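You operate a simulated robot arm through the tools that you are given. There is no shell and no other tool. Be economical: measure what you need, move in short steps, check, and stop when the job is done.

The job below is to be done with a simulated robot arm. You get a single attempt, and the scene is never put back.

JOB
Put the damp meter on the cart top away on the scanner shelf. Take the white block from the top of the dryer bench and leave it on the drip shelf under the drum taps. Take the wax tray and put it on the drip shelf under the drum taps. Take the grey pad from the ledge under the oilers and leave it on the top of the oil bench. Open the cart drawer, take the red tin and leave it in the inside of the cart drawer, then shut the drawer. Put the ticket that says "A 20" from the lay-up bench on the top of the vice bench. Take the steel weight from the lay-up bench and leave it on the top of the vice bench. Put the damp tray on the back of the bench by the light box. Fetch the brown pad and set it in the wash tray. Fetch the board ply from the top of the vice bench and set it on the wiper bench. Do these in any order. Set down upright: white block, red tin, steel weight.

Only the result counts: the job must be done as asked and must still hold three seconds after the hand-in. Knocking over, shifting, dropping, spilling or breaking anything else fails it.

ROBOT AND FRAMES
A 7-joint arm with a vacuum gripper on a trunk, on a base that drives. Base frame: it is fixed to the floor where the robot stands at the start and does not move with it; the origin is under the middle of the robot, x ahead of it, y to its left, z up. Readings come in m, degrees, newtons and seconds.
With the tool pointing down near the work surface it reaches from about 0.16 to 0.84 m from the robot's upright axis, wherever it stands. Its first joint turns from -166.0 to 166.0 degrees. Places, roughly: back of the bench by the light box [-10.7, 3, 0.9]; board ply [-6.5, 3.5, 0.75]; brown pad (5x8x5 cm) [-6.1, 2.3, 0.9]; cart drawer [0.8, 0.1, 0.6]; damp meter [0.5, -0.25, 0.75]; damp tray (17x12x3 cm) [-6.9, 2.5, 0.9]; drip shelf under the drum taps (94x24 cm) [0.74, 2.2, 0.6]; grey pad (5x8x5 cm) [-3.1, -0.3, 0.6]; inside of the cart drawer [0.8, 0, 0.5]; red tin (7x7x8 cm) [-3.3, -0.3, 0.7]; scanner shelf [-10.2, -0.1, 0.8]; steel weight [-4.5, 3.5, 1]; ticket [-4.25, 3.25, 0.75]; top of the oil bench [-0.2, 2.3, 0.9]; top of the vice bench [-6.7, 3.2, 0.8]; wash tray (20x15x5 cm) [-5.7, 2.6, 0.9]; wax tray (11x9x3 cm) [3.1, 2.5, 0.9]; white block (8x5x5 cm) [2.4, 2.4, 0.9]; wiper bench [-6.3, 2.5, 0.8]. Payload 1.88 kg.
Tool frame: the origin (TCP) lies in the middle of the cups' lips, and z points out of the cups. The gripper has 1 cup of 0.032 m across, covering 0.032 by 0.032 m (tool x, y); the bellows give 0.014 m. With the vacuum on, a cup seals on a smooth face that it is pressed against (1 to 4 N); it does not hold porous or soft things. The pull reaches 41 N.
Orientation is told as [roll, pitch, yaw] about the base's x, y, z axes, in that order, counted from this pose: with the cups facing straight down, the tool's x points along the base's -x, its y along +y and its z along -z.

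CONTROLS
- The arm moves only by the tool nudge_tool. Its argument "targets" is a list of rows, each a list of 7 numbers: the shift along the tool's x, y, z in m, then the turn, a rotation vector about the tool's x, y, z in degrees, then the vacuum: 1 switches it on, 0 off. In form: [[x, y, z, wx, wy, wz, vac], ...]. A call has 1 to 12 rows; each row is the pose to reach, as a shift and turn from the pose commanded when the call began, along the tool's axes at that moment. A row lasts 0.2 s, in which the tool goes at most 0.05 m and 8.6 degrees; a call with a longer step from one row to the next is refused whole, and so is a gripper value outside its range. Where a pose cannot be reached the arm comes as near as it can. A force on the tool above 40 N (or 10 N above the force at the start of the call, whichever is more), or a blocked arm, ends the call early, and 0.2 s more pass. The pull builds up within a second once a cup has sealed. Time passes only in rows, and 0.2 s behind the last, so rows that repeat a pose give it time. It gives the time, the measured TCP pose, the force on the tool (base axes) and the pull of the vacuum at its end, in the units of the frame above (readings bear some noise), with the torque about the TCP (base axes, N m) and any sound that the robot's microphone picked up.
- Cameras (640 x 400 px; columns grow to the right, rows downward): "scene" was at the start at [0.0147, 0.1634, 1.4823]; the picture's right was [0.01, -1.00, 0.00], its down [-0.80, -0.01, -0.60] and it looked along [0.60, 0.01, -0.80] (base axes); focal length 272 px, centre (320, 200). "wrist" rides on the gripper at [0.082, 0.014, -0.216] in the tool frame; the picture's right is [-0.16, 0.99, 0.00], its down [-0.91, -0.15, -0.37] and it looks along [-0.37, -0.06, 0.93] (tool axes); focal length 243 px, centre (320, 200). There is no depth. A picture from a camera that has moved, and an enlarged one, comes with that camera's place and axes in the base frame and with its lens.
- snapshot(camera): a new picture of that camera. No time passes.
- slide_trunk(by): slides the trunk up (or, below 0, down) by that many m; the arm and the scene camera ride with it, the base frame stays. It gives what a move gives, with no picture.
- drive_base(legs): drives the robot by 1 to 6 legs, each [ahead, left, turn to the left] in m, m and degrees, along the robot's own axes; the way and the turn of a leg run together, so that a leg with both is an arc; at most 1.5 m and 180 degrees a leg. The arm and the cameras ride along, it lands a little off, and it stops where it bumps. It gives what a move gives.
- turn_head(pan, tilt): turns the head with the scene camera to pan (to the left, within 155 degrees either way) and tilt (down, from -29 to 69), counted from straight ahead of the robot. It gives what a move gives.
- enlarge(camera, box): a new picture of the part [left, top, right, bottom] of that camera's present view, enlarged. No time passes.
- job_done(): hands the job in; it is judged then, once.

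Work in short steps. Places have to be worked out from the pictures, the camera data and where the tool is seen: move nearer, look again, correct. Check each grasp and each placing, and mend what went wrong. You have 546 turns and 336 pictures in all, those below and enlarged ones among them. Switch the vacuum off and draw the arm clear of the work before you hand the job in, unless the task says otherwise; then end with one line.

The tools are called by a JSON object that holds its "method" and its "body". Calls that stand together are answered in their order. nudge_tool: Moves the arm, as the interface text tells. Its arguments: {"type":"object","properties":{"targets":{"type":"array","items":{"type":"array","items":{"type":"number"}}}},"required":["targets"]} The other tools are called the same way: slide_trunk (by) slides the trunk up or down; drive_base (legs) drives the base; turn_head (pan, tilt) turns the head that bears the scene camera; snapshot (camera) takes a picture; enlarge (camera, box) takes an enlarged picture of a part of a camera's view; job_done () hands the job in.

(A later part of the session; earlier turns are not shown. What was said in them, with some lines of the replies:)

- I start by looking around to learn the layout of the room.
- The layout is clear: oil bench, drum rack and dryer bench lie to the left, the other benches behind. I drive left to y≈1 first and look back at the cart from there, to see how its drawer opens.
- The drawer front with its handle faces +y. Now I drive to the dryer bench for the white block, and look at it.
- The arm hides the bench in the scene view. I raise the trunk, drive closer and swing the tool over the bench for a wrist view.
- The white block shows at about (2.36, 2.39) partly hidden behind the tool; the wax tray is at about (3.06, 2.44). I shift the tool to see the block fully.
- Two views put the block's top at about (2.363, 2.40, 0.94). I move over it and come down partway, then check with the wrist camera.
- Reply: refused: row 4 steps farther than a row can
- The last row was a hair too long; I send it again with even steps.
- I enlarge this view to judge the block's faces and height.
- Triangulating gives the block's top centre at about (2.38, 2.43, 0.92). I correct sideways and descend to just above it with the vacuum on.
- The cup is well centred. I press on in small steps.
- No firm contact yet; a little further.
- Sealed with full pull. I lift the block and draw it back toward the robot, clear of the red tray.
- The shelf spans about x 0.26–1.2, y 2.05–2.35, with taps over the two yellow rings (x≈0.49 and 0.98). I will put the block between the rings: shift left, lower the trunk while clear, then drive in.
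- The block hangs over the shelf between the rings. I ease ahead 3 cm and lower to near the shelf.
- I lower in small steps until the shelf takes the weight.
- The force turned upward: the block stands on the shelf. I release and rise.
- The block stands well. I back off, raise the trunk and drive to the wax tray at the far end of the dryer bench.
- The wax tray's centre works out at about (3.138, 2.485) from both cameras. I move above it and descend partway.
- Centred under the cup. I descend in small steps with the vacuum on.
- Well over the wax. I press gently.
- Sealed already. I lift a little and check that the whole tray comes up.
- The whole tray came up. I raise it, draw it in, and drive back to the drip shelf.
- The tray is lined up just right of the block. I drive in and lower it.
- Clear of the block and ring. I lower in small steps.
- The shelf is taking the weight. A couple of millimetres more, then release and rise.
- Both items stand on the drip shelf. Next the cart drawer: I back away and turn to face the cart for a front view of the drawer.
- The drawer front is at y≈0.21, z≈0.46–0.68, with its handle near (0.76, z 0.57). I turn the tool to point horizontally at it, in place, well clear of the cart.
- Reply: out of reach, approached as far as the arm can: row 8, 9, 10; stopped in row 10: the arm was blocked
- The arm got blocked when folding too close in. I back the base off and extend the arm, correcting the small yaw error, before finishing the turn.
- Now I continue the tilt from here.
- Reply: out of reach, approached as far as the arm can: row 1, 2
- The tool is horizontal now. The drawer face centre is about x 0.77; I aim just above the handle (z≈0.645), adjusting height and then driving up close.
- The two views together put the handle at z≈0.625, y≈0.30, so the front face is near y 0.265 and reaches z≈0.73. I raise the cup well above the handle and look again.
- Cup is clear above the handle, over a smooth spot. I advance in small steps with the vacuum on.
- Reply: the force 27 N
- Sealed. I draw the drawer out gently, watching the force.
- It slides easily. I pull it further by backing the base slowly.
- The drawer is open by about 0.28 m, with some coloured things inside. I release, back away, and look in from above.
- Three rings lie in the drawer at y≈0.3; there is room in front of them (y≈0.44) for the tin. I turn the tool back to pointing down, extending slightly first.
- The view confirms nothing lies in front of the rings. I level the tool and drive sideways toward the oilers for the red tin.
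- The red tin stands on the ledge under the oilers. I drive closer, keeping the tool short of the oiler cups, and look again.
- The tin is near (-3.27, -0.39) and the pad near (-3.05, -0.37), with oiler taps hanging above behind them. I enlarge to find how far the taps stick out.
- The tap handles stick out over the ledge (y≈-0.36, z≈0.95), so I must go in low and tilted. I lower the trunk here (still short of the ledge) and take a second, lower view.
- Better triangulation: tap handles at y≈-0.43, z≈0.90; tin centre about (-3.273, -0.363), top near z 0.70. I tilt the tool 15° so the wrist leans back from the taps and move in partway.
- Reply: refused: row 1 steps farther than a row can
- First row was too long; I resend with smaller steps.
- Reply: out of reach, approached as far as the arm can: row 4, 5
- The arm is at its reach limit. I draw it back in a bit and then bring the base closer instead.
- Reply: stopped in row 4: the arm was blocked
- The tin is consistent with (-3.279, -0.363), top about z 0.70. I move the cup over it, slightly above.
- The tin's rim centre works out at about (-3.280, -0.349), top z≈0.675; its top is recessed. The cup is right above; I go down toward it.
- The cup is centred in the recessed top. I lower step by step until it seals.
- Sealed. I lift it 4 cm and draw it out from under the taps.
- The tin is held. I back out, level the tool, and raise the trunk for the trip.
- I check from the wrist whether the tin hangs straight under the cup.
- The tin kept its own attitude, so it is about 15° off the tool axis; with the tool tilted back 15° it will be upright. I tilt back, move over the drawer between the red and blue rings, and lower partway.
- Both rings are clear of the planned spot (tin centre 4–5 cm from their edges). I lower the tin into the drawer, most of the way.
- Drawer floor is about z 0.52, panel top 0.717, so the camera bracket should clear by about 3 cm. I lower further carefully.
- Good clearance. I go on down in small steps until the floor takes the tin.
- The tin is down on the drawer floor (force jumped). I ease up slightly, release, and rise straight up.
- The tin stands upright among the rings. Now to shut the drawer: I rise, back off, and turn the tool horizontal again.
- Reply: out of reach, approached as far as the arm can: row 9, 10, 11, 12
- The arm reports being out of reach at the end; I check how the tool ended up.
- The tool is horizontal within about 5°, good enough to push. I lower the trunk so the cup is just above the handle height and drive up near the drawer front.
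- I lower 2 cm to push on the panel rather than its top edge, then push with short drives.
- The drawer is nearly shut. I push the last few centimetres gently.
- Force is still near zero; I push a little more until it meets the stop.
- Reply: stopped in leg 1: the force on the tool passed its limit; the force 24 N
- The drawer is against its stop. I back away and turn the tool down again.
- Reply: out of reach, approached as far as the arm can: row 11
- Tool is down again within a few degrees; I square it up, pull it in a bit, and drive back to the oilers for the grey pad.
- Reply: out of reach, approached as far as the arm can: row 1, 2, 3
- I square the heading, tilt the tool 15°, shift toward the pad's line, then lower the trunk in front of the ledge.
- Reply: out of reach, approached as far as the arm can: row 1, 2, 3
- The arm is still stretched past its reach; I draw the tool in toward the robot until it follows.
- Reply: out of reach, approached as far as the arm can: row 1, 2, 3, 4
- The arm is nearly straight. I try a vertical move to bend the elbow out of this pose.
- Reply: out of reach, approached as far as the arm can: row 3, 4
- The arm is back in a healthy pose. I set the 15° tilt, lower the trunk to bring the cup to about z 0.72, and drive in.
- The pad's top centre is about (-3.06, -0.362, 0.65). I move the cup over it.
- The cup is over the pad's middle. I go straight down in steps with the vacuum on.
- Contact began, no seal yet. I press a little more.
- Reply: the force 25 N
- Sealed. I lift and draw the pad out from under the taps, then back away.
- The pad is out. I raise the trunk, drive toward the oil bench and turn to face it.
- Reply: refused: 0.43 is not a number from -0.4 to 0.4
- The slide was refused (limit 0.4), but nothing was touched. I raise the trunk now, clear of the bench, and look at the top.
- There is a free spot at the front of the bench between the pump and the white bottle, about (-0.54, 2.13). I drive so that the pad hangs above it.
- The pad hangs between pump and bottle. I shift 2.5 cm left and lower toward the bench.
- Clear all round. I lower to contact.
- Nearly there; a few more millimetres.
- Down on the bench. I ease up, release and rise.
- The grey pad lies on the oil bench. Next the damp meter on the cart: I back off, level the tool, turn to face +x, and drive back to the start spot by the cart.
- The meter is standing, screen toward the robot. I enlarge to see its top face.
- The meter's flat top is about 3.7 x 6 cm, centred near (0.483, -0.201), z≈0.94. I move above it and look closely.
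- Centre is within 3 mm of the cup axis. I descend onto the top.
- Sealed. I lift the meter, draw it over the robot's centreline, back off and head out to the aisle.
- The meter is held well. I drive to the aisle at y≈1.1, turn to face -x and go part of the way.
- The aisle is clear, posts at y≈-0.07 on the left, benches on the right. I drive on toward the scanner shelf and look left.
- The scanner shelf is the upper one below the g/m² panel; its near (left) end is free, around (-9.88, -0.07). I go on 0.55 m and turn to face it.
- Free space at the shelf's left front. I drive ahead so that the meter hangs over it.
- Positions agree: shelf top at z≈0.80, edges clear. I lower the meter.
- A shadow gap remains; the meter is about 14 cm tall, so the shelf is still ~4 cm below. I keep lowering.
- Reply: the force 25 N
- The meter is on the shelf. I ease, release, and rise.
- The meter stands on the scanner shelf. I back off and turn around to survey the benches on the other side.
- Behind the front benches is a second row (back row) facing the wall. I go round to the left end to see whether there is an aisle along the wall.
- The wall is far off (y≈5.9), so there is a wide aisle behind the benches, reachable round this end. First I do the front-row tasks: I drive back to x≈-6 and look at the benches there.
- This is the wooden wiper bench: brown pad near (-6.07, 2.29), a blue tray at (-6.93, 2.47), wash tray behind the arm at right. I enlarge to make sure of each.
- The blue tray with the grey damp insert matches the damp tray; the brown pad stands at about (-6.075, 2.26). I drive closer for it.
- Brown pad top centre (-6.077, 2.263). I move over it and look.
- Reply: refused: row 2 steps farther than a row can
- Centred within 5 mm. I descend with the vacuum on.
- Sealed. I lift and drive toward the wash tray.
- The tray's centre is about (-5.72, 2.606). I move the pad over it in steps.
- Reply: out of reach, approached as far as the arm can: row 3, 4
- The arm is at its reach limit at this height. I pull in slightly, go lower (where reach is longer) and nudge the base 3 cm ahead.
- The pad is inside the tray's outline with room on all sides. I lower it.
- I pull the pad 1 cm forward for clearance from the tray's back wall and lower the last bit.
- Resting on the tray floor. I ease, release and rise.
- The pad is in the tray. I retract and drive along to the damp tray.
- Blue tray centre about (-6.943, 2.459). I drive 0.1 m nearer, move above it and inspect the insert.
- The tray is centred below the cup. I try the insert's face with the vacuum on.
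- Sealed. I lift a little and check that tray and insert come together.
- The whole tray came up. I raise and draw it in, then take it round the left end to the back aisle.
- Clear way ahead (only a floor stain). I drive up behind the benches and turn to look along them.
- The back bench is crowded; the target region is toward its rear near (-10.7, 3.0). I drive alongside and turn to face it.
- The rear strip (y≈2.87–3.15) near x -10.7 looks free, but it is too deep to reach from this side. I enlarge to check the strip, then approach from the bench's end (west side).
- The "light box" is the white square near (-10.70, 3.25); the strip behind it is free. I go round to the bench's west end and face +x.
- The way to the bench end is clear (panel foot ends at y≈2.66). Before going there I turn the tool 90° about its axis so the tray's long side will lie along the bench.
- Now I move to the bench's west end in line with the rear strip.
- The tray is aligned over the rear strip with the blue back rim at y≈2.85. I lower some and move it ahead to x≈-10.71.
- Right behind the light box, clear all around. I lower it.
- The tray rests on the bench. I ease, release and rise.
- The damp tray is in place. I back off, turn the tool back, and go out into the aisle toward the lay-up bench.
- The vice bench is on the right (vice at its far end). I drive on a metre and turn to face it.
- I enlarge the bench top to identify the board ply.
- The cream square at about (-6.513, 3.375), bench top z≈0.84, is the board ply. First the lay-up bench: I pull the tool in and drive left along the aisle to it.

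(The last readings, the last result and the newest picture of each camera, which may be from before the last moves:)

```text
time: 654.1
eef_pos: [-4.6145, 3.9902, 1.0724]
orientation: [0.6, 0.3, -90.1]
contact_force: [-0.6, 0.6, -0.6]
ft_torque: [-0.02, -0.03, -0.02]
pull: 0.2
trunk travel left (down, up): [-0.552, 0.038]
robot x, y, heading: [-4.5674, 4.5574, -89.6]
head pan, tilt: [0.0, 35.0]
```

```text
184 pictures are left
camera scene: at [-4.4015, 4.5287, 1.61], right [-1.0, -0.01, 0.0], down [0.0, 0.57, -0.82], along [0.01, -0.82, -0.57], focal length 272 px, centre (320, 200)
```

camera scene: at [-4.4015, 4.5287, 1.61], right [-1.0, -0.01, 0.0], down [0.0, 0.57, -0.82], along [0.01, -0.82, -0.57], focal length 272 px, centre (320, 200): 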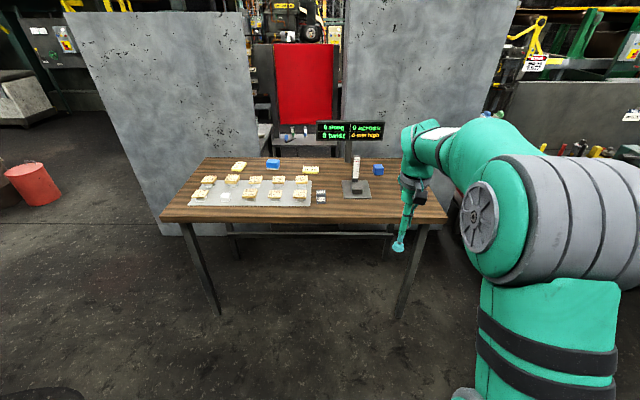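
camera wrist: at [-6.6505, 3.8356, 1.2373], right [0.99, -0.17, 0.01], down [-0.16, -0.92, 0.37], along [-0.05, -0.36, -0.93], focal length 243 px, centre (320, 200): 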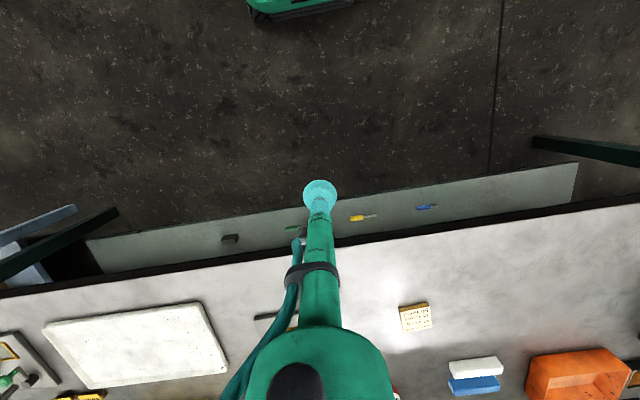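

The lay-up bench has a mat of labelled pieces. I enlarge it.

{"method": "enlarge", "body": {"camera": "scene", "box": [170, 110, 410, 225]}}

{"method": "enlarge", "body": {"camera": "scene", "box": [180, 150, 340, 215]}}

```text
2.67 times, centred on (290, 168) of scene
camera zoom: at [-4.4015, 4.5287, 1.61], right [-1.0, -0.01, 0.0], down [0.0, 0.57, -0.82], along [0.01, -0.82, -0.57], focal length 724 px, centre (400, 287)
```

zoom: 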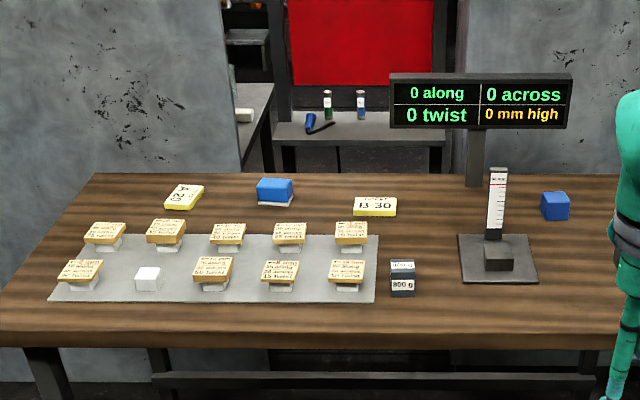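

```text
4.00 times, centred on (260, 182) of scene
camera zoom: at [-4.4015, 4.5287, 1.61], right [-1.0, -0.01, 0.0], down [0.0, 0.57, -0.82], along [0.01, -0.82, -0.57], focal length 1086 px, centre (560, 270)
```

zoom: 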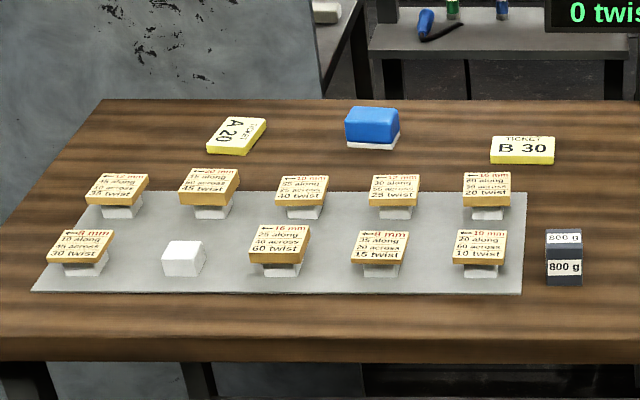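

I can read the tickets: "A 20" is the yellow one at the rear left, about (-3.92, 3.13); the 800 g steel weight is at about (-4.40, 3.43). I go for the ticket first.

{"method": "drive_base", "body": {"legs": [[0, 0.5, 0], [0.55, 0, 0]]}}

{"method": "snapshot", "body": {"camera": "scene"}}

{"method": "snapshot", "body": {"camera": "wrist"}}

```text
time: 659.9
eef_pos: [-4.1082, 3.4388, 1.071]
orientation: [0.6, 0.3, -90.2]
contact_force: [-0.3, -0.2, 0.7]
ft_torque: [0.03, -0.04, 0.02]
pull: 0.0
trunk travel left (down, up): [-0.552, 0.038]
robot x, y, heading: [-4.0595, 4.0079, -89.7]
head pan, tilt: [0.0, 35.0]
```

```text
181 pictures are left
camera scene: at [-3.8953, 3.9769, 1.61], right [-1.0, -0.01, 0.0], down [0.0, 0.57, -0.82], along [0.0, -0.82, -0.57], focal length 272 px, centre (320, 200)
```

scene: 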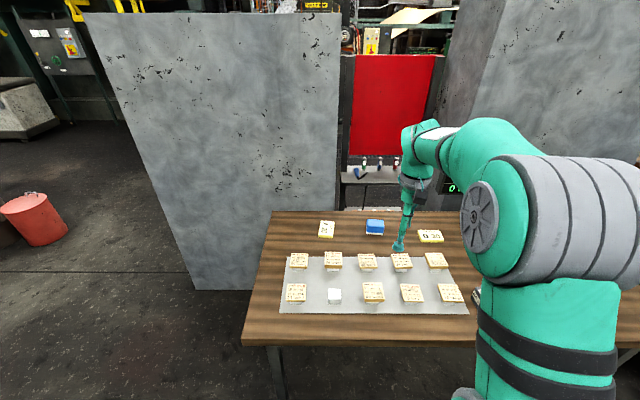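

```text
180 pictures are left
camera wrist: at [-4.0969, 3.5189, 1.2875], right [0.99, -0.17, 0.01], down [-0.16, -0.92, 0.37], along [-0.05, -0.36, -0.93], focal length 243 px, centre (320, 200)
```

wrist: 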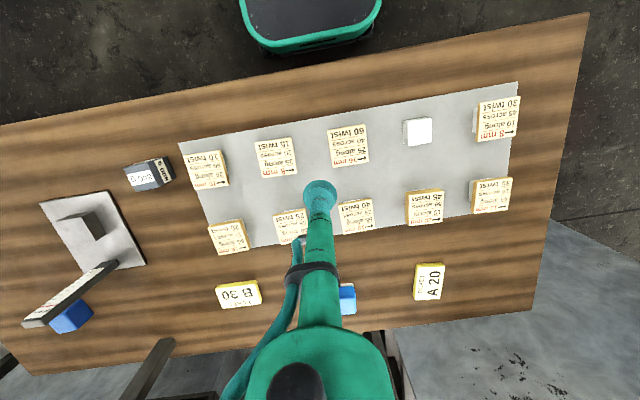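

Both cameras agree: ticket "A 20" at (-3.92, 3.125), top z≈0.87. I drive a bit closer and move over it.

{"method": "drive_base", "body": {"legs": [[0.13, 0, 0]]}}

{"method": "nudge_tool", "body": {"targets": [[-0.03, 0.035, 0, 0, 0, 0, 0], [-0.06, 0.07, 0, 0, 0, 0, 0], [-0.09, 0.105, 0, 0, 0, 0, 0], [-0.12, 0.14, 0.01, 0, 0, 0, 0], [-0.15, 0.17, 0.03, 0, 0, 0, 0], [-0.18, 0.188, 0.06, 0, 0, 0, 0], [-0.185, 0.188, 0.1, 0, 0, 0, 0]]}}

{"method": "snapshot", "body": {"camera": "wrist"}}

```text
time: 661.1
eef_pos: [-4.107, 3.3091, 1.0718]
orientation: [0.7, 0.3, -90.3]
contact_force: [0.5, 0.3, -0.2]
ft_torque: [0.03, 0.01, 0.01]
pull: 0.0
trunk travel left (down, up): [-0.552, 0.038]
robot x, y, heading: [-4.0609, 3.8727, -89.5]
head pan, tilt: [0.0, 35.0]
```

```text
time: 662.8
eef_pos: [-3.9185, 3.1237, 0.972]
orientation: [0.8, 0.3, -90.2]
contact_force: [-0.5, 0.3, -0.2]
ft_torque: [-0.01, 0.01, 0.0]
pull: 0.1
trunk travel left (down, up): [-0.552, 0.038]
robot x, y, heading: [-4.0584, 3.8762, -89.6]
head pan, tilt: [0.0, 35.0]
```

```text
179 pictures are left
camera wrist: at [-3.9067, 3.2032, 1.1872], right [0.99, -0.17, 0.01], down [-0.16, -0.92, 0.37], along [-0.05, -0.36, -0.93], focal length 243 px, centre (320, 200)
```

wrist: 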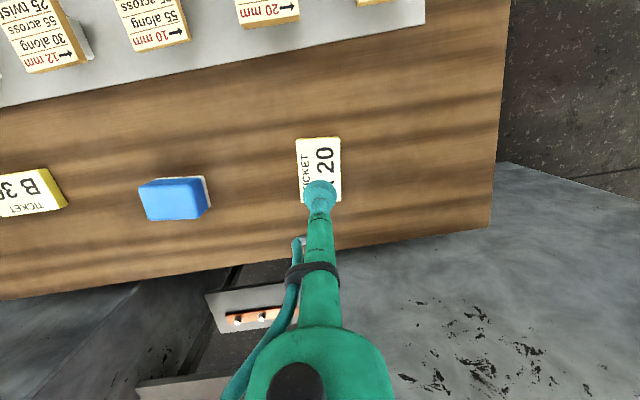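

Perfectly centred. I descend with the vacuum on.

{"method": "nudge_tool", "body": {"targets": [[0, 0, 0.045, 0, 0, 0, 0], [0, 0, 0.08, 0, 0, 0, 1], [0, 0, 0.092, 0, 0, 0, 1], [0, 0, 0.098, 0, 0, 0, 1]]}}

```text
time: 663.8
eef_pos: [-3.9169, 3.1249, 0.8727]
orientation: [0.7, 0.3, -90.3]
contact_force: [0.3, -0.2, -0.3]
ft_torque: [-0.02, 0.01, -0.02]
pull: 0.0
trunk travel left (down, up): [-0.552, 0.038]
robot x, y, heading: [-4.0587, 3.8758, -89.5]
head pan, tilt: [0.0, 35.0]
```

{"method": "nudge_tool", "body": {"targets": [[0, 0, 0.005, 0, 0, 0, 1], [0, 0, 0.01, 0, 0, 0, 1], [0, 0, 0.01, 0, 0, 0, 1]]}}

```text
time: 664.5
eef_pos: [-3.9178, 3.125, 0.8661]
orientation: [0.8, 0.1, -90.2]
contact_force: [0.3, -0.2, 6.8]
ft_torque: [-0.06, 0.21, -0.04]
pull: 40.5
trunk travel left (down, up): [-0.552, 0.038]
robot x, y, heading: [-4.0605, 3.8758, -89.7]
head pan, tilt: [0.0, 35.0]
```

Sealed. I lift the ticket, draw back and drive to the vice bench.

{"method": "nudge_tool", "body": {"targets": [[0, 0, -0.02, 0, 0, 0, 1], [0, 0, -0.06, 0, 0, 0, 1], [0, 0, -0.11, 0, 0, 0, 1], [0, 0, -0.16, 0, 0, 0, 1], [0.04, -0.02, -0.18, 0, 0, 0, 1], [0.08, -0.045, -0.18, 0, 0, 0, 1], [0.12, -0.07, -0.18, 0, 0, 0, 1], [0.15, -0.1, -0.18, 0, 0, 0, 1]]}}

{"method": "drive_base", "body": {"legs": [[-0.6, 0, 0], [0, -1.5, 0], [0, -0.82, 0]]}}

{"method": "snapshot", "body": {"camera": "scene"}}

```text
time: 666.4
eef_pos: [-4.0201, 3.2737, 1.0438]
orientation: [0.7, 0.3, -90.1]
contact_force: [0.1, -0.1, -0.5]
ft_torque: [0.01, -0.02, -0.01]
pull: 40.4
trunk travel left (down, up): [-0.552, 0.038]
robot x, y, heading: [-4.0604, 3.872, -89.6]
head pan, tilt: [0.0, 35.0]
```

```text
time: 680.6
eef_pos: [-6.3183, 3.8312, 1.0438]
orientation: [0.8, 0.3, -89.6]
contact_force: [-0.5, -0.2, -0.3]
ft_torque: [0.01, -0.02, -0.02]
pull: 40.9
trunk travel left (down, up): [-0.552, 0.038]
robot x, y, heading: [-6.3629, 4.4299, -89.2]
head pan, tilt: [0.0, 35.0]
```

```text
178 pictures are left
camera scene: at [-6.1984, 4.4062, 1.61], right [-1.0, -0.01, 0.0], down [-0.01, 0.57, -0.82], along [0.01, -0.82, -0.57], focal length 272 px, centre (320, 200)
```

scene: 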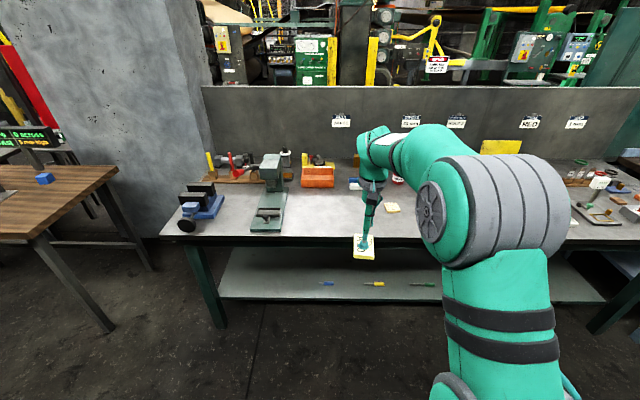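

I drive ahead so the ticket is over the free front area of the vice bench.

{"method": "drive_base", "body": {"legs": [[0.42, -0.05, -0.5]]}}

{"method": "snapshot", "body": {"camera": "wrist"}}

```text
time: 683.2
eef_pos: [-6.3696, 3.4107, 1.0432]
orientation: [0.7, 0.3, -90.3]
contact_force: [0.6, -0.6, -0.6]
ft_torque: [0.04, 0.0, 0.03]
pull: 40.9
trunk travel left (down, up): [-0.552, 0.038]
robot x, y, heading: [-6.4107, 4.0132, -89.7]
head pan, tilt: [0.0, 35.0]
```

```text
177 pictures are left
camera wrist: at [-6.3576, 3.4899, 1.2593], right [0.99, -0.17, 0.01], down [-0.16, -0.92, 0.37], along [-0.05, -0.36, -0.93], focal length 243 px, centre (320, 200)
```

wrist: 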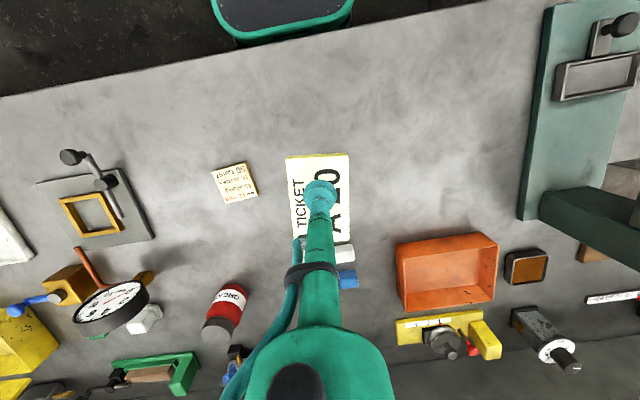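

Free space below. I lower the ticket.

{"method": "nudge_tool", "body": {"targets": [[0, 0, 0.05, 0, 0, 0, 1], [0, 0, 0.1, 0, 0, 0, 1], [0, 0, 0.14, 0, 0, 0, 1], [0, 0, 0.16, 0, 0, 0, 1]]}}

{"method": "enlarge", "body": {"camera": "wrist", "box": [200, 120, 440, 270]}}

```text
time: 684.2
eef_pos: [-6.3673, 3.4121, 0.8849]
orientation: [0.6, 0.4, -90.3]
contact_force: [0.5, 0.4, -0.7]
ft_torque: [-0.03, 0.01, 0.01]
pull: 40.8
trunk travel left (down, up): [-0.552, 0.038]
robot x, y, heading: [-6.4091, 4.0108, -89.9]
head pan, tilt: [0.0, 35.0]
```

```text
2.67 times, centred on (320, 195) of wrist
camera zoom: at [-6.3556, 3.491, 1.0995], right [0.99, -0.17, 0.01], down [-0.16, -0.92, 0.37], along [-0.05, -0.36, -0.93], focal length 647 px, centre (320, 213)
```

zoom: 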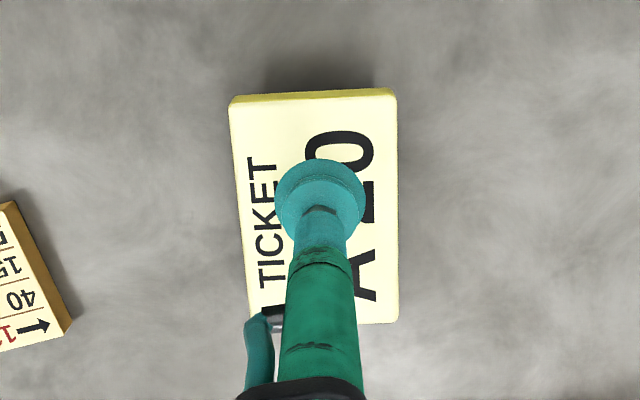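

{"method": "nudge_tool", "body": {"targets": [[0, 0, 0.006, 0, 0, 0, 1], [0, 0, 0.012, 0, 0, 0, 1], [0, 0, 0.016, 0, 0, 0, 1]]}}

```text
time: 685.0
eef_pos: [-6.3662, 3.4107, 0.8674]
orientation: [0.7, 0.3, -90.3]
contact_force: [0.7, 0.1, -1.0]
ft_torque: [-0.01, 0.01, -0.01]
pull: 40.6
trunk travel left (down, up): [-0.552, 0.038]
robot x, y, heading: [-6.4063, 4.0137, -89.7]
head pan, tilt: [0.0, 35.0]
```

{"method": "nudge_tool", "body": {"targets": [[0, 0, 0.005, 0, 0, 0, 1], [0, 0, 0.01, 0, 0, 0, 1]]}}

```text
time: 685.6
eef_pos: [-6.368, 3.4102, 0.8621]
orientation: [0.8, -0.1, -90.2]
contact_force: [-2.2, 4.3, 29.1]
ft_torque: [-0.02, 0.27, -0.18]
pull: 40.5
trunk travel left (down, up): [-0.552, 0.038]
robot x, y, heading: [-6.4064, 4.0079, -89.6]
head pan, tilt: [0.0, 35.0]
```

The ticket is on the bench. I ease, release and rise.

{"method": "nudge_tool", "body": {"targets": [[0, 0, -0.006, 0, 0, 0, 1], [0, 0, -0.006, 0, 0, 0, 0], [0, 0, -0.006, 0, 0, 0, 0], [0, 0, -0.006, 0, 0, 0, 0], [0, 0, -0.006, 0, 0, 0, 0], [0, 0, -0.015, 0, 0, 0, 0], [0, 0, -0.05, 0, 0, 0, 0], [0, 0, -0.1, 0, 0, 0, 0], [0, 0, -0.15, 0, 0, 0, 0], [0, 0, -0.19, 0, 0, 0, 0]]}}

{"method": "snapshot", "body": {"camera": "wrist"}}

```text
time: 687.8
eef_pos: [-6.3694, 3.4107, 1.0468]
orientation: [0.7, 0.5, -90.3]
contact_force: [-0.2, -0.1, 0.1]
ft_torque: [0.0, 0.03, -0.01]
pull: 0.1
trunk travel left (down, up): [-0.552, 0.038]
robot x, y, heading: [-6.4088, 4.0111, -89.6]
head pan, tilt: [0.0, 35.0]
```

```text
175 pictures are left
camera wrist: at [-6.3578, 3.4912, 1.2632], right [0.99, -0.17, 0.01], down [-0.16, -0.92, 0.37], along [-0.05, -0.36, -0.93], focal length 243 px, centre (320, 200)
```

wrist: 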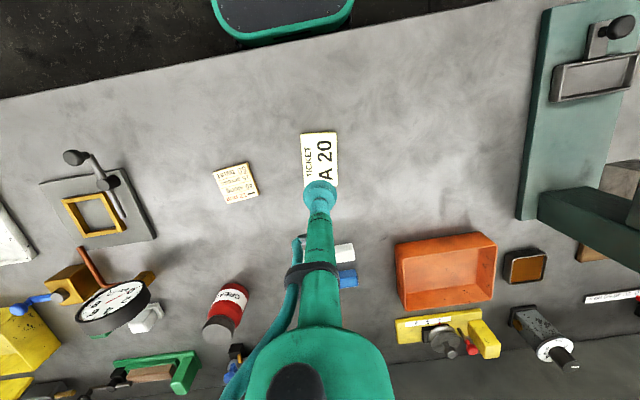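

The ticket lies clear. Now the steel weight: I back off and drive to the lay-up bench again.

{"method": "drive_base", "body": {"legs": [[-0.45, 0, 0], [0, 1.5, 0], [0, 0.5, 0]]}}

{"method": "drive_base", "body": {"legs": [[0.3, 0, 0]]}}

{"method": "snapshot", "body": {"camera": "scene"}}

{"method": "snapshot", "body": {"camera": "wrist"}}

```text
time: 700.1
eef_pos: [-4.3835, 3.8345, 1.0466]
orientation: [0.7, 0.3, -91.7]
contact_force: [0.1, -1.0, 0.1]
ft_torque: [0.03, -0.03, 0.01]
pull: 0.0
trunk travel left (down, up): [-0.552, 0.038]
robot x, y, heading: [-4.4101, 4.4369, -91.3]
head pan, tilt: [0.0, 35.0]
```

```text
time: 702.2
eef_pos: [-4.3875, 3.532, 1.0466]
orientation: [0.7, 0.5, -91.6]
contact_force: [0.6, 0.4, -0.5]
ft_torque: [-0.02, 0.02, -0.03]
pull: 0.0
trunk travel left (down, up): [-0.552, 0.038]
robot x, y, heading: [-4.4142, 4.1342, -90.7]
head pan, tilt: [0.0, 35.0]
```

```text
174 pictures are left
camera scene: at [-4.2482, 4.1017, 1.61], right [-1.0, 0.02, 0.0], down [0.01, 0.57, -0.82], along [-0.01, -0.82, -0.57], focal length 272 px, centre (320, 200)
```

scene: 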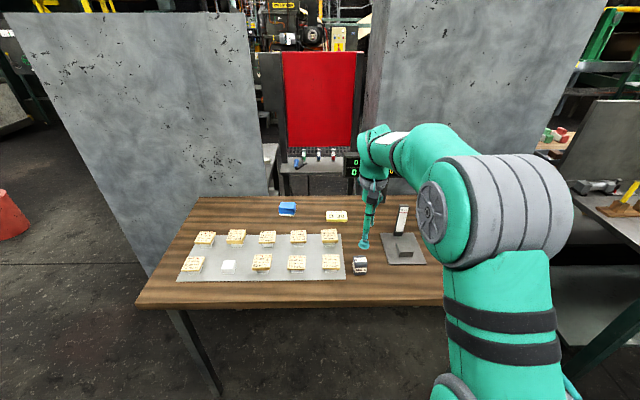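

```text
173 pictures are left
camera wrist: at [-4.3731, 3.6118, 1.2628], right [0.98, -0.19, 0.01], down [-0.18, -0.91, 0.37], along [-0.06, -0.36, -0.93], focal length 243 px, centre (320, 200)
```

wrist: 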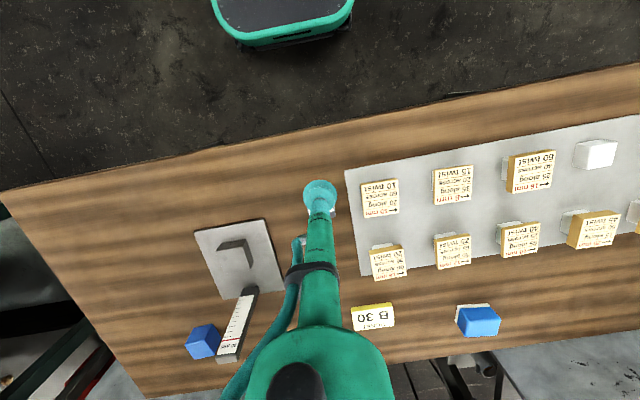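

The weight is just ahead, at about (-4.395, 3.447). I move over it and look.

{"method": "nudge_tool", "body": {"targets": [[-0.04, -0.004, 0, 0, 0, 0, 0], [-0.083, -0.006, 0.01, 0, 0, 0, 0], [-0.083, -0.006, 0.04, 0, 0, 0, 0]]}}

{"method": "enlarge", "body": {"camera": "wrist", "box": [220, 110, 420, 235]}}

{"method": "enlarge", "body": {"camera": "scene", "box": [320, 220, 400, 280]}}

```text
time: 703.0
eef_pos: [-4.3951, 3.4493, 1.0067]
orientation: [0.6, 0.4, -91.6]
contact_force: [0.0, -0.1, 0.0]
ft_torque: [0.03, -0.03, 0.0]
pull: 0.0
trunk travel left (down, up): [-0.552, 0.038]
robot x, y, heading: [-4.4102, 4.1373, -91.1]
head pan, tilt: [0.0, 35.0]
```

```text
3.20 times, centred on (320, 172) of wrist
camera zoom: at [-4.3804, 3.5279, 1.2226], right [0.98, -0.19, 0.01], down [-0.18, -0.91, 0.37], along [-0.06, -0.36, -0.93], focal length 776 px, centre (320, 288)
```

zoom: 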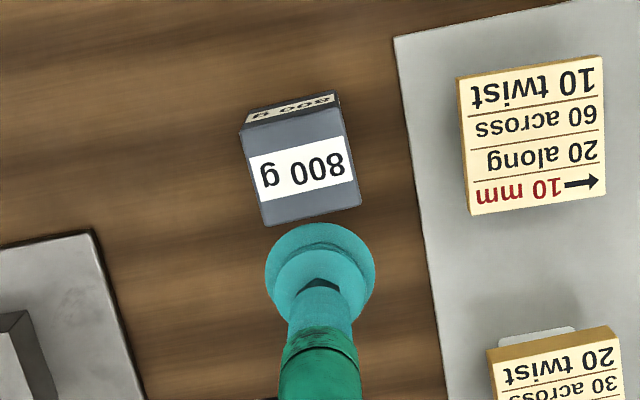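

```text
6.67 times, centred on (360, 250) of scene
camera zoom: at [-4.2482, 4.1015, 1.61], right [-1.0, 0.02, 0.0], down [0.01, 0.57, -0.82], along [-0.01, -0.82, -0.57], focal length 1811 px, centre (53, -133)
```

zoom: 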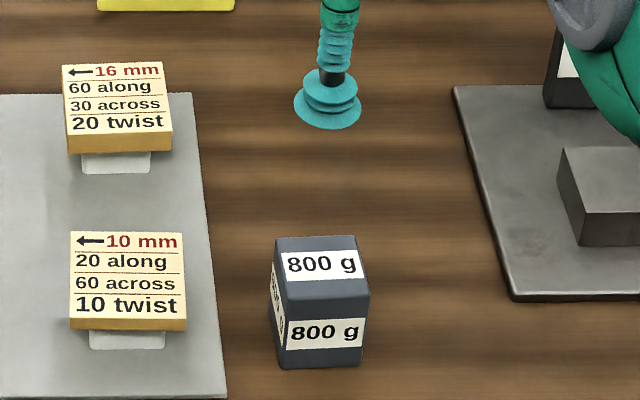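

The weight's top centre is about (-4.400, 3.461, 0.914), a ~4 cm face. I correct and descend to just above it.

{"method": "nudge_tool", "body": {"targets": [[0.012, -0.005, 0.03, 0, 0, 0, 0], [0.012, -0.005, 0.06, 0, 0, 0, 0], [0.012, -0.005, 0.075, 0, 0, 0, 0]]}}

{"method": "enlarge", "body": {"camera": "wrist", "box": [240, 130, 400, 230]}}

```text
time: 703.8
eef_pos: [-4.3982, 3.4614, 0.9315]
orientation: [0.7, 0.3, -91.7]
contact_force: [0.5, 0.1, 0.4]
ft_torque: [0.01, 0.04, 0.0]
pull: 0.0
trunk travel left (down, up): [-0.552, 0.038]
robot x, y, heading: [-4.4116, 4.1336, -91.1]
head pan, tilt: [0.0, 35.0]
```

```text
4.00 times, centred on (320, 180) of wrist
camera zoom: at [-4.3845, 3.541, 1.1472], right [0.98, -0.19, 0.01], down [-0.18, -0.91, 0.37], along [-0.06, -0.36, -0.93], focal length 970 px, centre (320, 280)
```

zoom: 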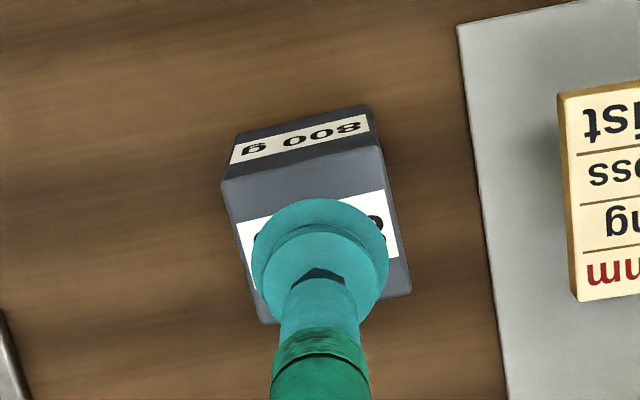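

Centred. I press on with the vacuum.

{"method": "nudge_tool", "body": {"targets": [[0, 0, 0.01, 0, 0, 0, 1], [0, 0, 0.018, 0, 0, 0, 1], [0, 0, 0.023, 0, 0, 0, 1], [0, 0, 0.023, 0, 0, 0, 1]]}}

```text
time: 704.8
eef_pos: [-4.3988, 3.4631, 0.9069]
orientation: [0.6, 0.6, -91.5]
contact_force: [-0.5, 0.0, -0.3]
ft_torque: [0.07, 0.02, 0.01]
pull: 40.1
trunk travel left (down, up): [-0.552, 0.038]
robot x, y, heading: [-4.4132, 4.1302, -90.9]
head pan, tilt: [0.0, 35.0]
```

Sealed. I lift the weight and drive it to the vice bench.

{"method": "nudge_tool", "body": {"targets": [[0, 0, -0.01, 0, 0, 0, 1], [0, 0, -0.04, 0, 0, 0, 1], [0, 0, -0.09, 0, 0, 0, 1], [0, 0, -0.14, 0, 0, 0, 1], [0.04, 0, -0.15, 0, 0, 0, 1]]}}

{"method": "drive_base", "body": {"legs": [[-0.35, 0, 1.0], [0, -1.5, 0], [0, -0.33, 0]]}}

{"method": "snapshot", "body": {"camera": "scene"}}

```text
time: 706.0
eef_pos: [-4.3989, 3.5028, 1.0589]
orientation: [0.7, 0.5, -91.6]
contact_force: [-0.2, -0.6, -8.3]
ft_torque: [0.05, 0.02, 0.01]
pull: 40.7
trunk travel left (down, up): [-0.552, 0.038]
robot x, y, heading: [-4.41, 4.1317, -90.9]
head pan, tilt: [0.0, 35.0]
```

```text
time: 717.1
eef_pos: [-6.2238, 3.8549, 1.0575]
orientation: [0.8, 0.3, -90.5]
contact_force: [-0.3, -0.5, -7.7]
ft_torque: [0.06, -0.05, 0.02]
pull: 40.9
trunk travel left (down, up): [-0.552, 0.038]
robot x, y, heading: [-6.2485, 4.4864, -90.1]
head pan, tilt: [0.0, 35.0]
```

```text
169 pictures are left
camera scene: at [-6.0839, 4.4579, 1.61], right [-1.0, 0.0, 0.0], down [0.0, 0.57, -0.82], along [0.0, -0.82, -0.57], focal length 272 px, centre (320, 200)
```

scene: 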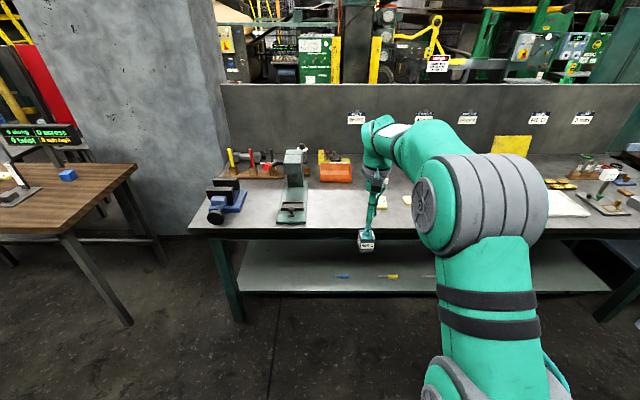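

{"method": "drive_base", "body": {"legs": [[0.42, -0.015, 0]]}}

{"method": "snapshot", "body": {"camera": "wrist"}}

```text
time: 719.7
eef_pos: [-6.2397, 3.4375, 1.0574]
orientation: [0.7, 0.5, -90.5]
contact_force: [0.1, -0.6, -7.4]
ft_torque: [0.06, -0.03, 0.03]
pull: 40.2
trunk travel left (down, up): [-0.552, 0.038]
robot x, y, heading: [-6.2629, 4.0676, -90.4]
head pan, tilt: [0.0, 35.0]
```

```text
168 pictures are left
camera wrist: at [-6.2258, 3.517, 1.2739], right [0.98, -0.17, 0.01], down [-0.17, -0.92, 0.37], along [-0.05, -0.36, -0.93], focal length 243 px, centre (320, 200)
```

wrist: 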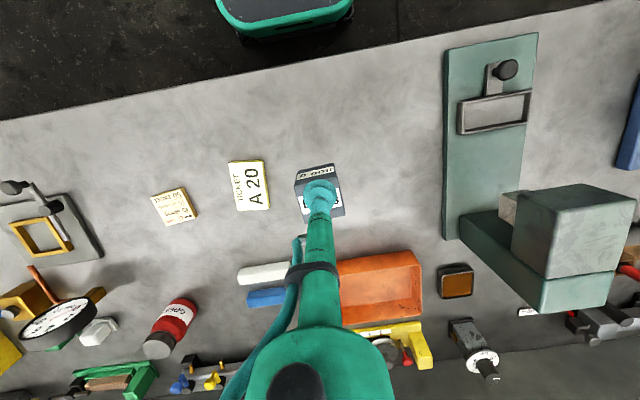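

Clear spot between ticket and drill stand. I lower the weight.

{"method": "nudge_tool", "body": {"targets": [[0, 0, 0.045, 0, 0, 0, 1], [0, 0, 0.09, 0, 0, 0, 1], [0, 0, 0.12, 0, 0, 0, 1], [0, 0, 0.137, 0, 0, 0, 1]]}}

{"method": "nudge_tool", "body": {"targets": [[0, 0, 0.006, 0, 0, 0, 1], [0, 0, 0.011, 0, 0, 0, 1]]}}

```text
time: 720.7
eef_pos: [-6.2366, 3.4384, 0.9205]
orientation: [0.7, 0.5, -90.5]
contact_force: [0.0, -0.3, -8.5]
ft_torque: [0.04, -0.02, 0.0]
pull: 40.4
trunk travel left (down, up): [-0.552, 0.038]
robot x, y, heading: [-6.2641, 4.0712, -89.7]
head pan, tilt: [0.0, 35.0]
```

```text
time: 721.3
eef_pos: [-6.2354, 3.4397, 0.9098]
orientation: [0.6, 0.4, -90.4]
contact_force: [0.0, 0.2, -8.1]
ft_torque: [0.05, -0.02, 0.02]
pull: 40.7
trunk travel left (down, up): [-0.552, 0.038]
robot x, y, heading: [-6.2608, 4.0675, -89.5]
head pan, tilt: [0.0, 35.0]
```

{"method": "nudge_tool", "body": {"targets": [[0, 0, 0.004, 0, 0, 0, 1], [0, 0, 0.008, 0, 0, 0, 1]]}}

```text
time: 721.9
eef_pos: [-6.2357, 3.4384, 0.9045]
orientation: [0.7, 0.1, -90.4]
contact_force: [0.5, 7.9, 16.0]
ft_torque: [-0.18, 0.2, -0.07]
pull: 40.6
trunk travel left (down, up): [-0.552, 0.038]
robot x, y, heading: [-6.2619, 4.0695, -90.0]
head pan, tilt: [0.0, 35.0]
```

The weight is down. I ease, release and rise.

{"method": "nudge_tool", "body": {"targets": [[0, 0, -0.004, 0, 0, 0, 1], [0, 0, -0.004, 0, 0, 0, 0], [0, 0, -0.004, 0, 0, 0, 0], [0, 0, -0.004, 0, 0, 0, 0], [0, 0, -0.004, 0, 0, 0, 0], [0, 0, -0.012, 0, 0, 0, 0], [0, 0, -0.05, 0, 0, 0, 0], [0, 0, -0.1, 0, 0, 0, 0], [0, 0, -0.14, 0, 0, 0, 0]]}}

{"method": "snapshot", "body": {"camera": "wrist"}}

```text
time: 723.9
eef_pos: [-6.2371, 3.4386, 1.0431]
orientation: [0.6, 0.4, -90.5]
contact_force: [0.4, -0.1, 0.8]
ft_torque: [-0.03, -0.02, 0.0]
pull: 0.1
trunk travel left (down, up): [-0.552, 0.038]
robot x, y, heading: [-6.2618, 4.0745, -89.7]
head pan, tilt: [0.0, 35.0]
```

```text
167 pictures are left
camera wrist: at [-6.2249, 3.5178, 1.2586], right [0.98, -0.17, 0.01], down [-0.17, -0.92, 0.37], along [-0.05, -0.36, -0.93], focal length 243 px, centre (320, 200)
```

wrist: 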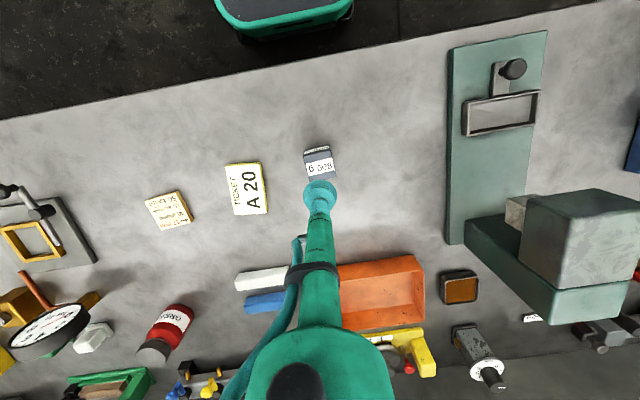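

The weight stands upright. Now the board ply at about (-6.518, 3.39): I slide right to it.

{"method": "drive_base", "body": {"legs": [[0, -0.28, 0]]}}

{"method": "nudge_tool", "body": {"targets": [[-0.03, 0, 0.02, 0, 0, 0, 0], [-0.048, 0, 0.06, 0, 0, 0, 0], [-0.048, 0, 0.1, 0, 0, 0, 0]]}}

{"method": "enlarge", "body": {"camera": "wrist", "box": [220, 110, 420, 235]}}

```text
time: 725.8
eef_pos: [-6.5192, 3.4376, 1.0413]
orientation: [0.7, 0.4, -90.5]
contact_force: [-0.1, 0.4, 0.0]
ft_torque: [-0.02, -0.01, -0.02]
pull: 0.0
trunk travel left (down, up): [-0.552, 0.038]
robot x, y, heading: [-6.5415, 4.0706, -89.9]
head pan, tilt: [0.0, 35.0]
```

```text
time: 726.6
eef_pos: [-6.5183, 3.3895, 0.9401]
orientation: [0.6, 0.4, -90.5]
contact_force: [0.0, 0.2, -0.4]
ft_torque: [0.0, 0.01, 0.0]
pull: 0.0
trunk travel left (down, up): [-0.552, 0.038]
robot x, y, heading: [-6.5394, 4.069, -90.1]
head pan, tilt: [0.0, 35.0]
```

```text
3.20 times, centred on (320, 172) of wrist
camera zoom: at [-6.5057, 3.4685, 1.157], right [0.98, -0.17, 0.01], down [-0.17, -0.92, 0.37], along [-0.06, -0.36, -0.93], focal length 776 px, centre (320, 288)
```

zoom: 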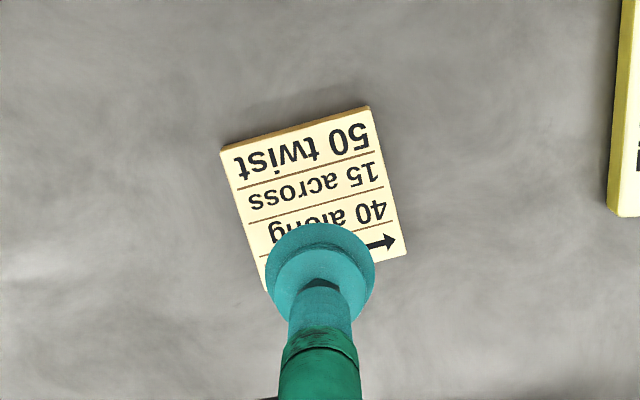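

The ply is centred under the cup. I descend and seal.

{"method": "nudge_tool", "body": {"targets": [[0, 0, 0.04, 0, 0, 0, 0], [0, 0, 0.065, 0, 0, 0, 1], [0, 0, 0.073, 0, 0, 0, 1], [0, 0, 0.08, 0, 0, 0, 1]]}}

```text
time: 727.6
eef_pos: [-6.5167, 3.3908, 0.8621]
orientation: [0.6, 0.4, -90.5]
contact_force: [-0.2, 0.1, 2.7]
ft_torque: [-0.11, 0.1, -0.05]
pull: 40.9
trunk travel left (down, up): [-0.552, 0.038]
robot x, y, heading: [-6.5421, 4.0745, -89.9]
head pan, tilt: [0.0, 35.0]
```

Sealed. I lift the ply, draw back, and drive along the aisle toward the gap at the east end.

{"method": "nudge_tool", "body": {"targets": [[0, 0, -0.02, 0, 0, 0, 1], [0, 0, -0.06, 0, 0, 0, 1], [0, 0, -0.11, 0, 0, 0, 1], [0, 0, -0.16, 0, 0, 0, 1], [0.04, 0, -0.19, 0, 0, 0, 1], [0.08, 0, -0.2, 0, 0, 0, 1]]}}

{"method": "drive_base", "body": {"legs": [[-0.42, 0, 0], [0, 1.5, 0], [0, 1.5, 0], [0, 1.29, 0]]}}

{"method": "snapshot", "body": {"camera": "scene"}}

```text
time: 729.0
eef_pos: [-6.5188, 3.471, 1.0621]
orientation: [0.6, 0.5, -90.5]
contact_force: [0.7, -0.3, 0.2]
ft_torque: [0.0, 0.02, 0.01]
pull: 40.9
trunk travel left (down, up): [-0.552, 0.038]
robot x, y, heading: [-6.5426, 4.0705, -89.8]
head pan, tilt: [0.0, 35.0]
```

```text
time: 751.8
eef_pos: [-2.2406, 3.8777, 1.0615]
orientation: [0.6, 0.4, -91.2]
contact_force: [-0.2, 0.1, -0.5]
ft_torque: [-0.05, 0.01, 0.0]
pull: 41.0
trunk travel left (down, up): [-0.552, 0.038]
robot x, y, heading: [-2.2605, 4.473, -90.6]
head pan, tilt: [0.0, 35.0]
```

```text
165 pictures are left
camera scene: at [-2.0968, 4.4463, 1.61], right [-1.0, 0.01, 0.0], down [0.01, 0.57, -0.82], along [-0.01, -0.82, -0.57], focal length 272 px, centre (320, 200)
```

scene: 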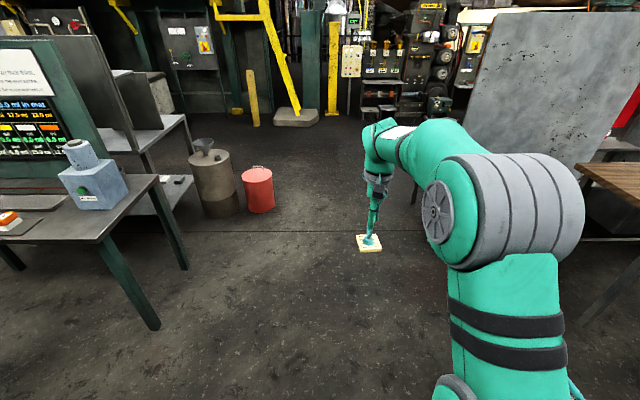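

The gap is clear (barrel at x≈-1.65, panel edge at x≈-3.05). I drive through to the main aisle.

{"method": "drive_base", "body": {"legs": [[0, 0, 0.6], [1.5, 0, 0], [1.5, 0, 0], [0.35, 0, 0], [0, -1.5, 0], [0, -1.5, 0]]}}

```text
time: 782.5
eef_pos: [-5.2846, 0.5679, 1.0617]
orientation: [0.6, 0.5, -92.3]
contact_force: [0.1, -0.7, 0.0]
ft_torque: [-0.05, -0.01, -0.01]
pull: 41.0
trunk travel left (down, up): [-0.552, 0.038]
robot x, y, heading: [-5.2876, 1.1683, -91.5]
head pan, tilt: [0.0, 35.0]
```

I go on to x≈-6.22 and turn to face the wiper bench.

{"method": "drive_base", "body": {"legs": [[0, -0.93, 0], [0, 0, 90], [0, 0, 91]]}}

{"method": "snapshot", "body": {"camera": "scene"}}

```text
time: 795.0
eef_pos: [-6.2304, 1.7941, 1.0622]
orientation: [0.6, 0.4, 87.6]
contact_force: [0.7, -0.2, -0.5]
ft_torque: [0.01, 0.02, -0.04]
pull: 40.8
trunk travel left (down, up): [-0.552, 0.038]
robot x, y, heading: [-6.2208, 1.1885, 88.4]
head pan, tilt: [0.0, 35.0]
```

```text
164 pictures are left
camera scene: at [-6.3854, 1.2251, 1.61], right [1.0, -0.03, 0.0], down [-0.02, -0.57, -0.82], along [0.02, 0.82, -0.57], focal length 272 px, centre (320, 200)
```

scene: 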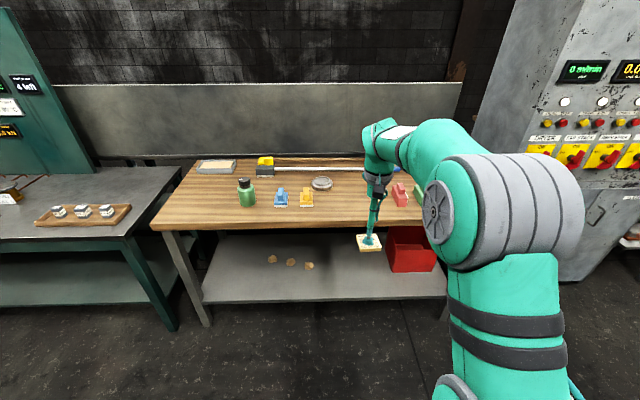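

{"method": "drive_base", "body": {"legs": [[0, 0, 1.6], [0.49, 0, 0]]}}

{"method": "snapshot", "body": {"camera": "wrist"}}

```text
time: 798.2
eef_pos: [-6.2462, 2.2817, 1.0621]
orientation: [0.7, 0.5, 89.3]
contact_force: [0.7, -0.3, -0.4]
ft_torque: [0.0, -0.04, -0.01]
pull: 40.6
trunk travel left (down, up): [-0.552, 0.038]
robot x, y, heading: [-6.2215, 1.6823, 90.0]
head pan, tilt: [0.0, 35.0]
```

```text
163 pictures are left
camera wrist: at [-6.2584, 2.2007, 1.2781], right [-0.98, 0.18, 0.01], down [0.17, 0.91, 0.37], along [0.06, 0.36, -0.93], focal length 243 px, centre (320, 200)
```

wrist: 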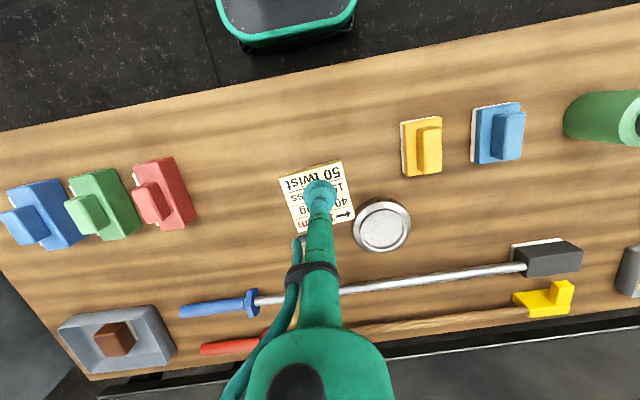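

A free spot. I lower the ply.

{"method": "nudge_tool", "body": {"targets": [[0, 0, 0.05, 0, 0, 0, 1], [0, 0, 0.1, 0, 0, 0, 1], [0, 0, 0.15, 0, 0, 0, 1], [0, 0, 0.178, 0, 0, 0, 1]]}}

{"method": "nudge_tool", "body": {"targets": [[0, 0, 0.006, 0, 0, 0, 1], [0, 0, 0.012, 0, 0, 0, 1]]}}

```text
time: 799.2
eef_pos: [-6.2468, 2.2816, 0.8816]
orientation: [0.6, 0.3, 89.3]
contact_force: [0.4, 0.9, -0.4]
ft_torque: [0.0, 0.03, -0.02]
pull: 40.7
trunk travel left (down, up): [-0.552, 0.038]
robot x, y, heading: [-6.2239, 1.6817, 89.9]
head pan, tilt: [0.0, 35.0]
```

```text
time: 799.9
eef_pos: [-6.2477, 2.2821, 0.8714]
orientation: [0.7, 0.4, 89.3]
contact_force: [-0.3, -0.3, -0.3]
ft_torque: [0.01, -0.01, 0.05]
pull: 40.5
trunk travel left (down, up): [-0.552, 0.038]
robot x, y, heading: [-6.2251, 1.683, 90.0]
head pan, tilt: [0.0, 35.0]
```

{"method": "nudge_tool", "body": {"targets": [[0, 0, 0.005, 0, 0, 0, 1], [0, 0, 0.01, 0, 0, 0, 1]]}}

```text
time: 800.5
eef_pos: [-6.2482, 2.2806, 0.8624]
orientation: [0.7, 0.3, 89.3]
contact_force: [0.0, -0.8, 2.7]
ft_torque: [0.04, -0.11, -0.04]
pull: 40.6
trunk travel left (down, up): [-0.552, 0.038]
robot x, y, heading: [-6.2194, 1.6797, 89.9]
head pan, tilt: [0.0, 35.0]
```

Contact. I press another millimetre or two, release, and rise.

{"method": "nudge_tool", "body": {"targets": [[0, 0, 0.002, 0, 0, 0, 1], [0, 0, 0.001, 0, 0, 0, 0], [0, 0, 0.001, 0, 0, 0, 0], [0, 0, 0.001, 0, 0, 0, 0], [0, 0, 0.001, 0, 0, 0, 0], [0, 0, -0.01, 0, 0, 0, 0], [0, 0, -0.04, 0, 0, 0, 0], [0, 0, -0.09, 0, 0, 0, 0], [0, 0, -0.14, 0, 0, 0, 0], [0, 0, -0.19, 0, 0, 0, 0]]}}

{"method": "snapshot", "body": {"camera": "wrist"}}

{"method": "snapshot", "body": {"camera": "scene"}}

```text
time: 802.6
eef_pos: [-6.2468, 2.283, 1.0528]
orientation: [0.6, 0.4, 89.3]
contact_force: [0.4, 0.3, 0.6]
ft_torque: [-0.02, 0.0, -0.01]
pull: 0.0
trunk travel left (down, up): [-0.552, 0.038]
robot x, y, heading: [-6.2252, 1.6836, 90.0]
head pan, tilt: [0.0, 35.0]
```

```text
162 pictures are left
camera wrist: at [-6.2589, 2.201, 1.269], right [-0.98, 0.18, 0.01], down [0.17, 0.92, 0.37], along [0.06, 0.36, -0.93], focal length 243 px, centre (320, 200)
```

wrist: 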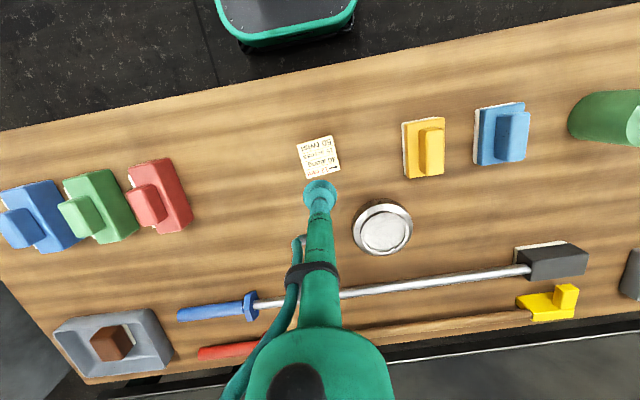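

```text
161 pictures are left
camera scene: at [-6.3853, 1.7095, 1.6099], right [1.0, 0.0, 0.0], down [0.0, -0.57, -0.82], along [0.0, 0.82, -0.57], focal length 272 px, centre (320, 200)
```

scene: 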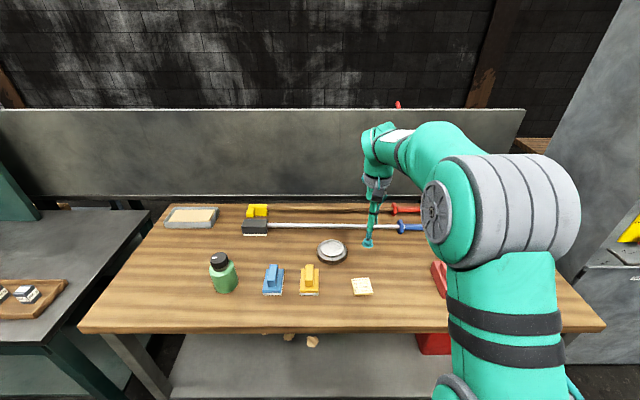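

All ten items are placed. Before handing in I drive back to check that the cart drawer stayed fully shut.

{"method": "drive_base", "body": {"legs": [[-0.5, 0, 0], [0, -1.5, 0], [0, -1.5, 0], [0, -1.5, 0], [0, -1.2, 0]]}}

{"method": "turn_head", "body": {"pan": -125, "tilt": 25}}

{"method": "enlarge", "body": {"camera": "scene", "box": [160, 80, 480, 280]}}

```text
time: 832.4
eef_pos: [-0.5393, 1.7997, 1.0538]
orientation: [0.6, 0.4, 90.2]
contact_force: [-0.3, 0.7, -0.1]
ft_torque: [0.01, 0.01, 0.0]
pull: 0.1
trunk travel left (down, up): [-0.552, 0.038]
robot x, y, heading: [-0.5019, 1.2037, 90.8]
head pan, tilt: [0.0, 35.0]
```

```text
time: 834.5
eef_pos: [-0.5385, 1.8006, 1.0525]
orientation: [0.7, 0.5, 90.2]
contact_force: [0.2, 0.6, 0.3]
ft_torque: [-0.02, 0.0, -0.02]
pull: 0.1
trunk travel left (down, up): [-0.552, 0.038]
robot x, y, heading: [-0.5048, 1.2027, 90.8]
head pan, tilt: [-125.0, 25.0]
```

```text
2.00 times, centred on (320, 180) of scene
camera zoom: at [-0.5917, 1.0852, 1.6258], right [-0.56, -0.83, 0.0], down [-0.35, 0.24, -0.91], along [0.75, -0.51, -0.42], focal length 543 px, centre (320, 240)
```

zoom: 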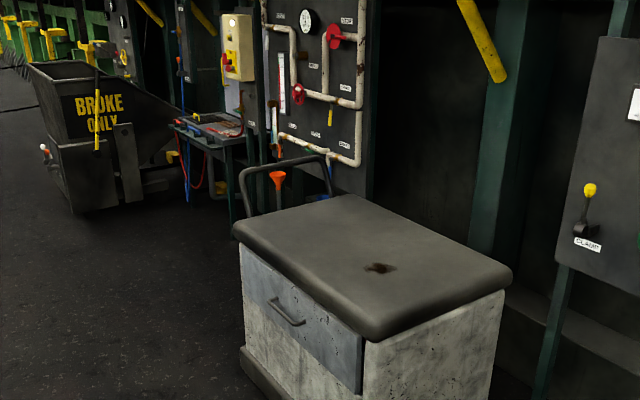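

The drawer is shut, and everything else was seen in place as I set it down. The vacuum is off and the arm is clear, so I hand in.

{"method": "job_done", "body": {}}

```text
The job is handed in.
```

All ten parts of the job are done and handed in. I checked each item where I set it down, but I couldn't see the red tin once the drawer was shut; the drawer itself still looked shut on a last check.
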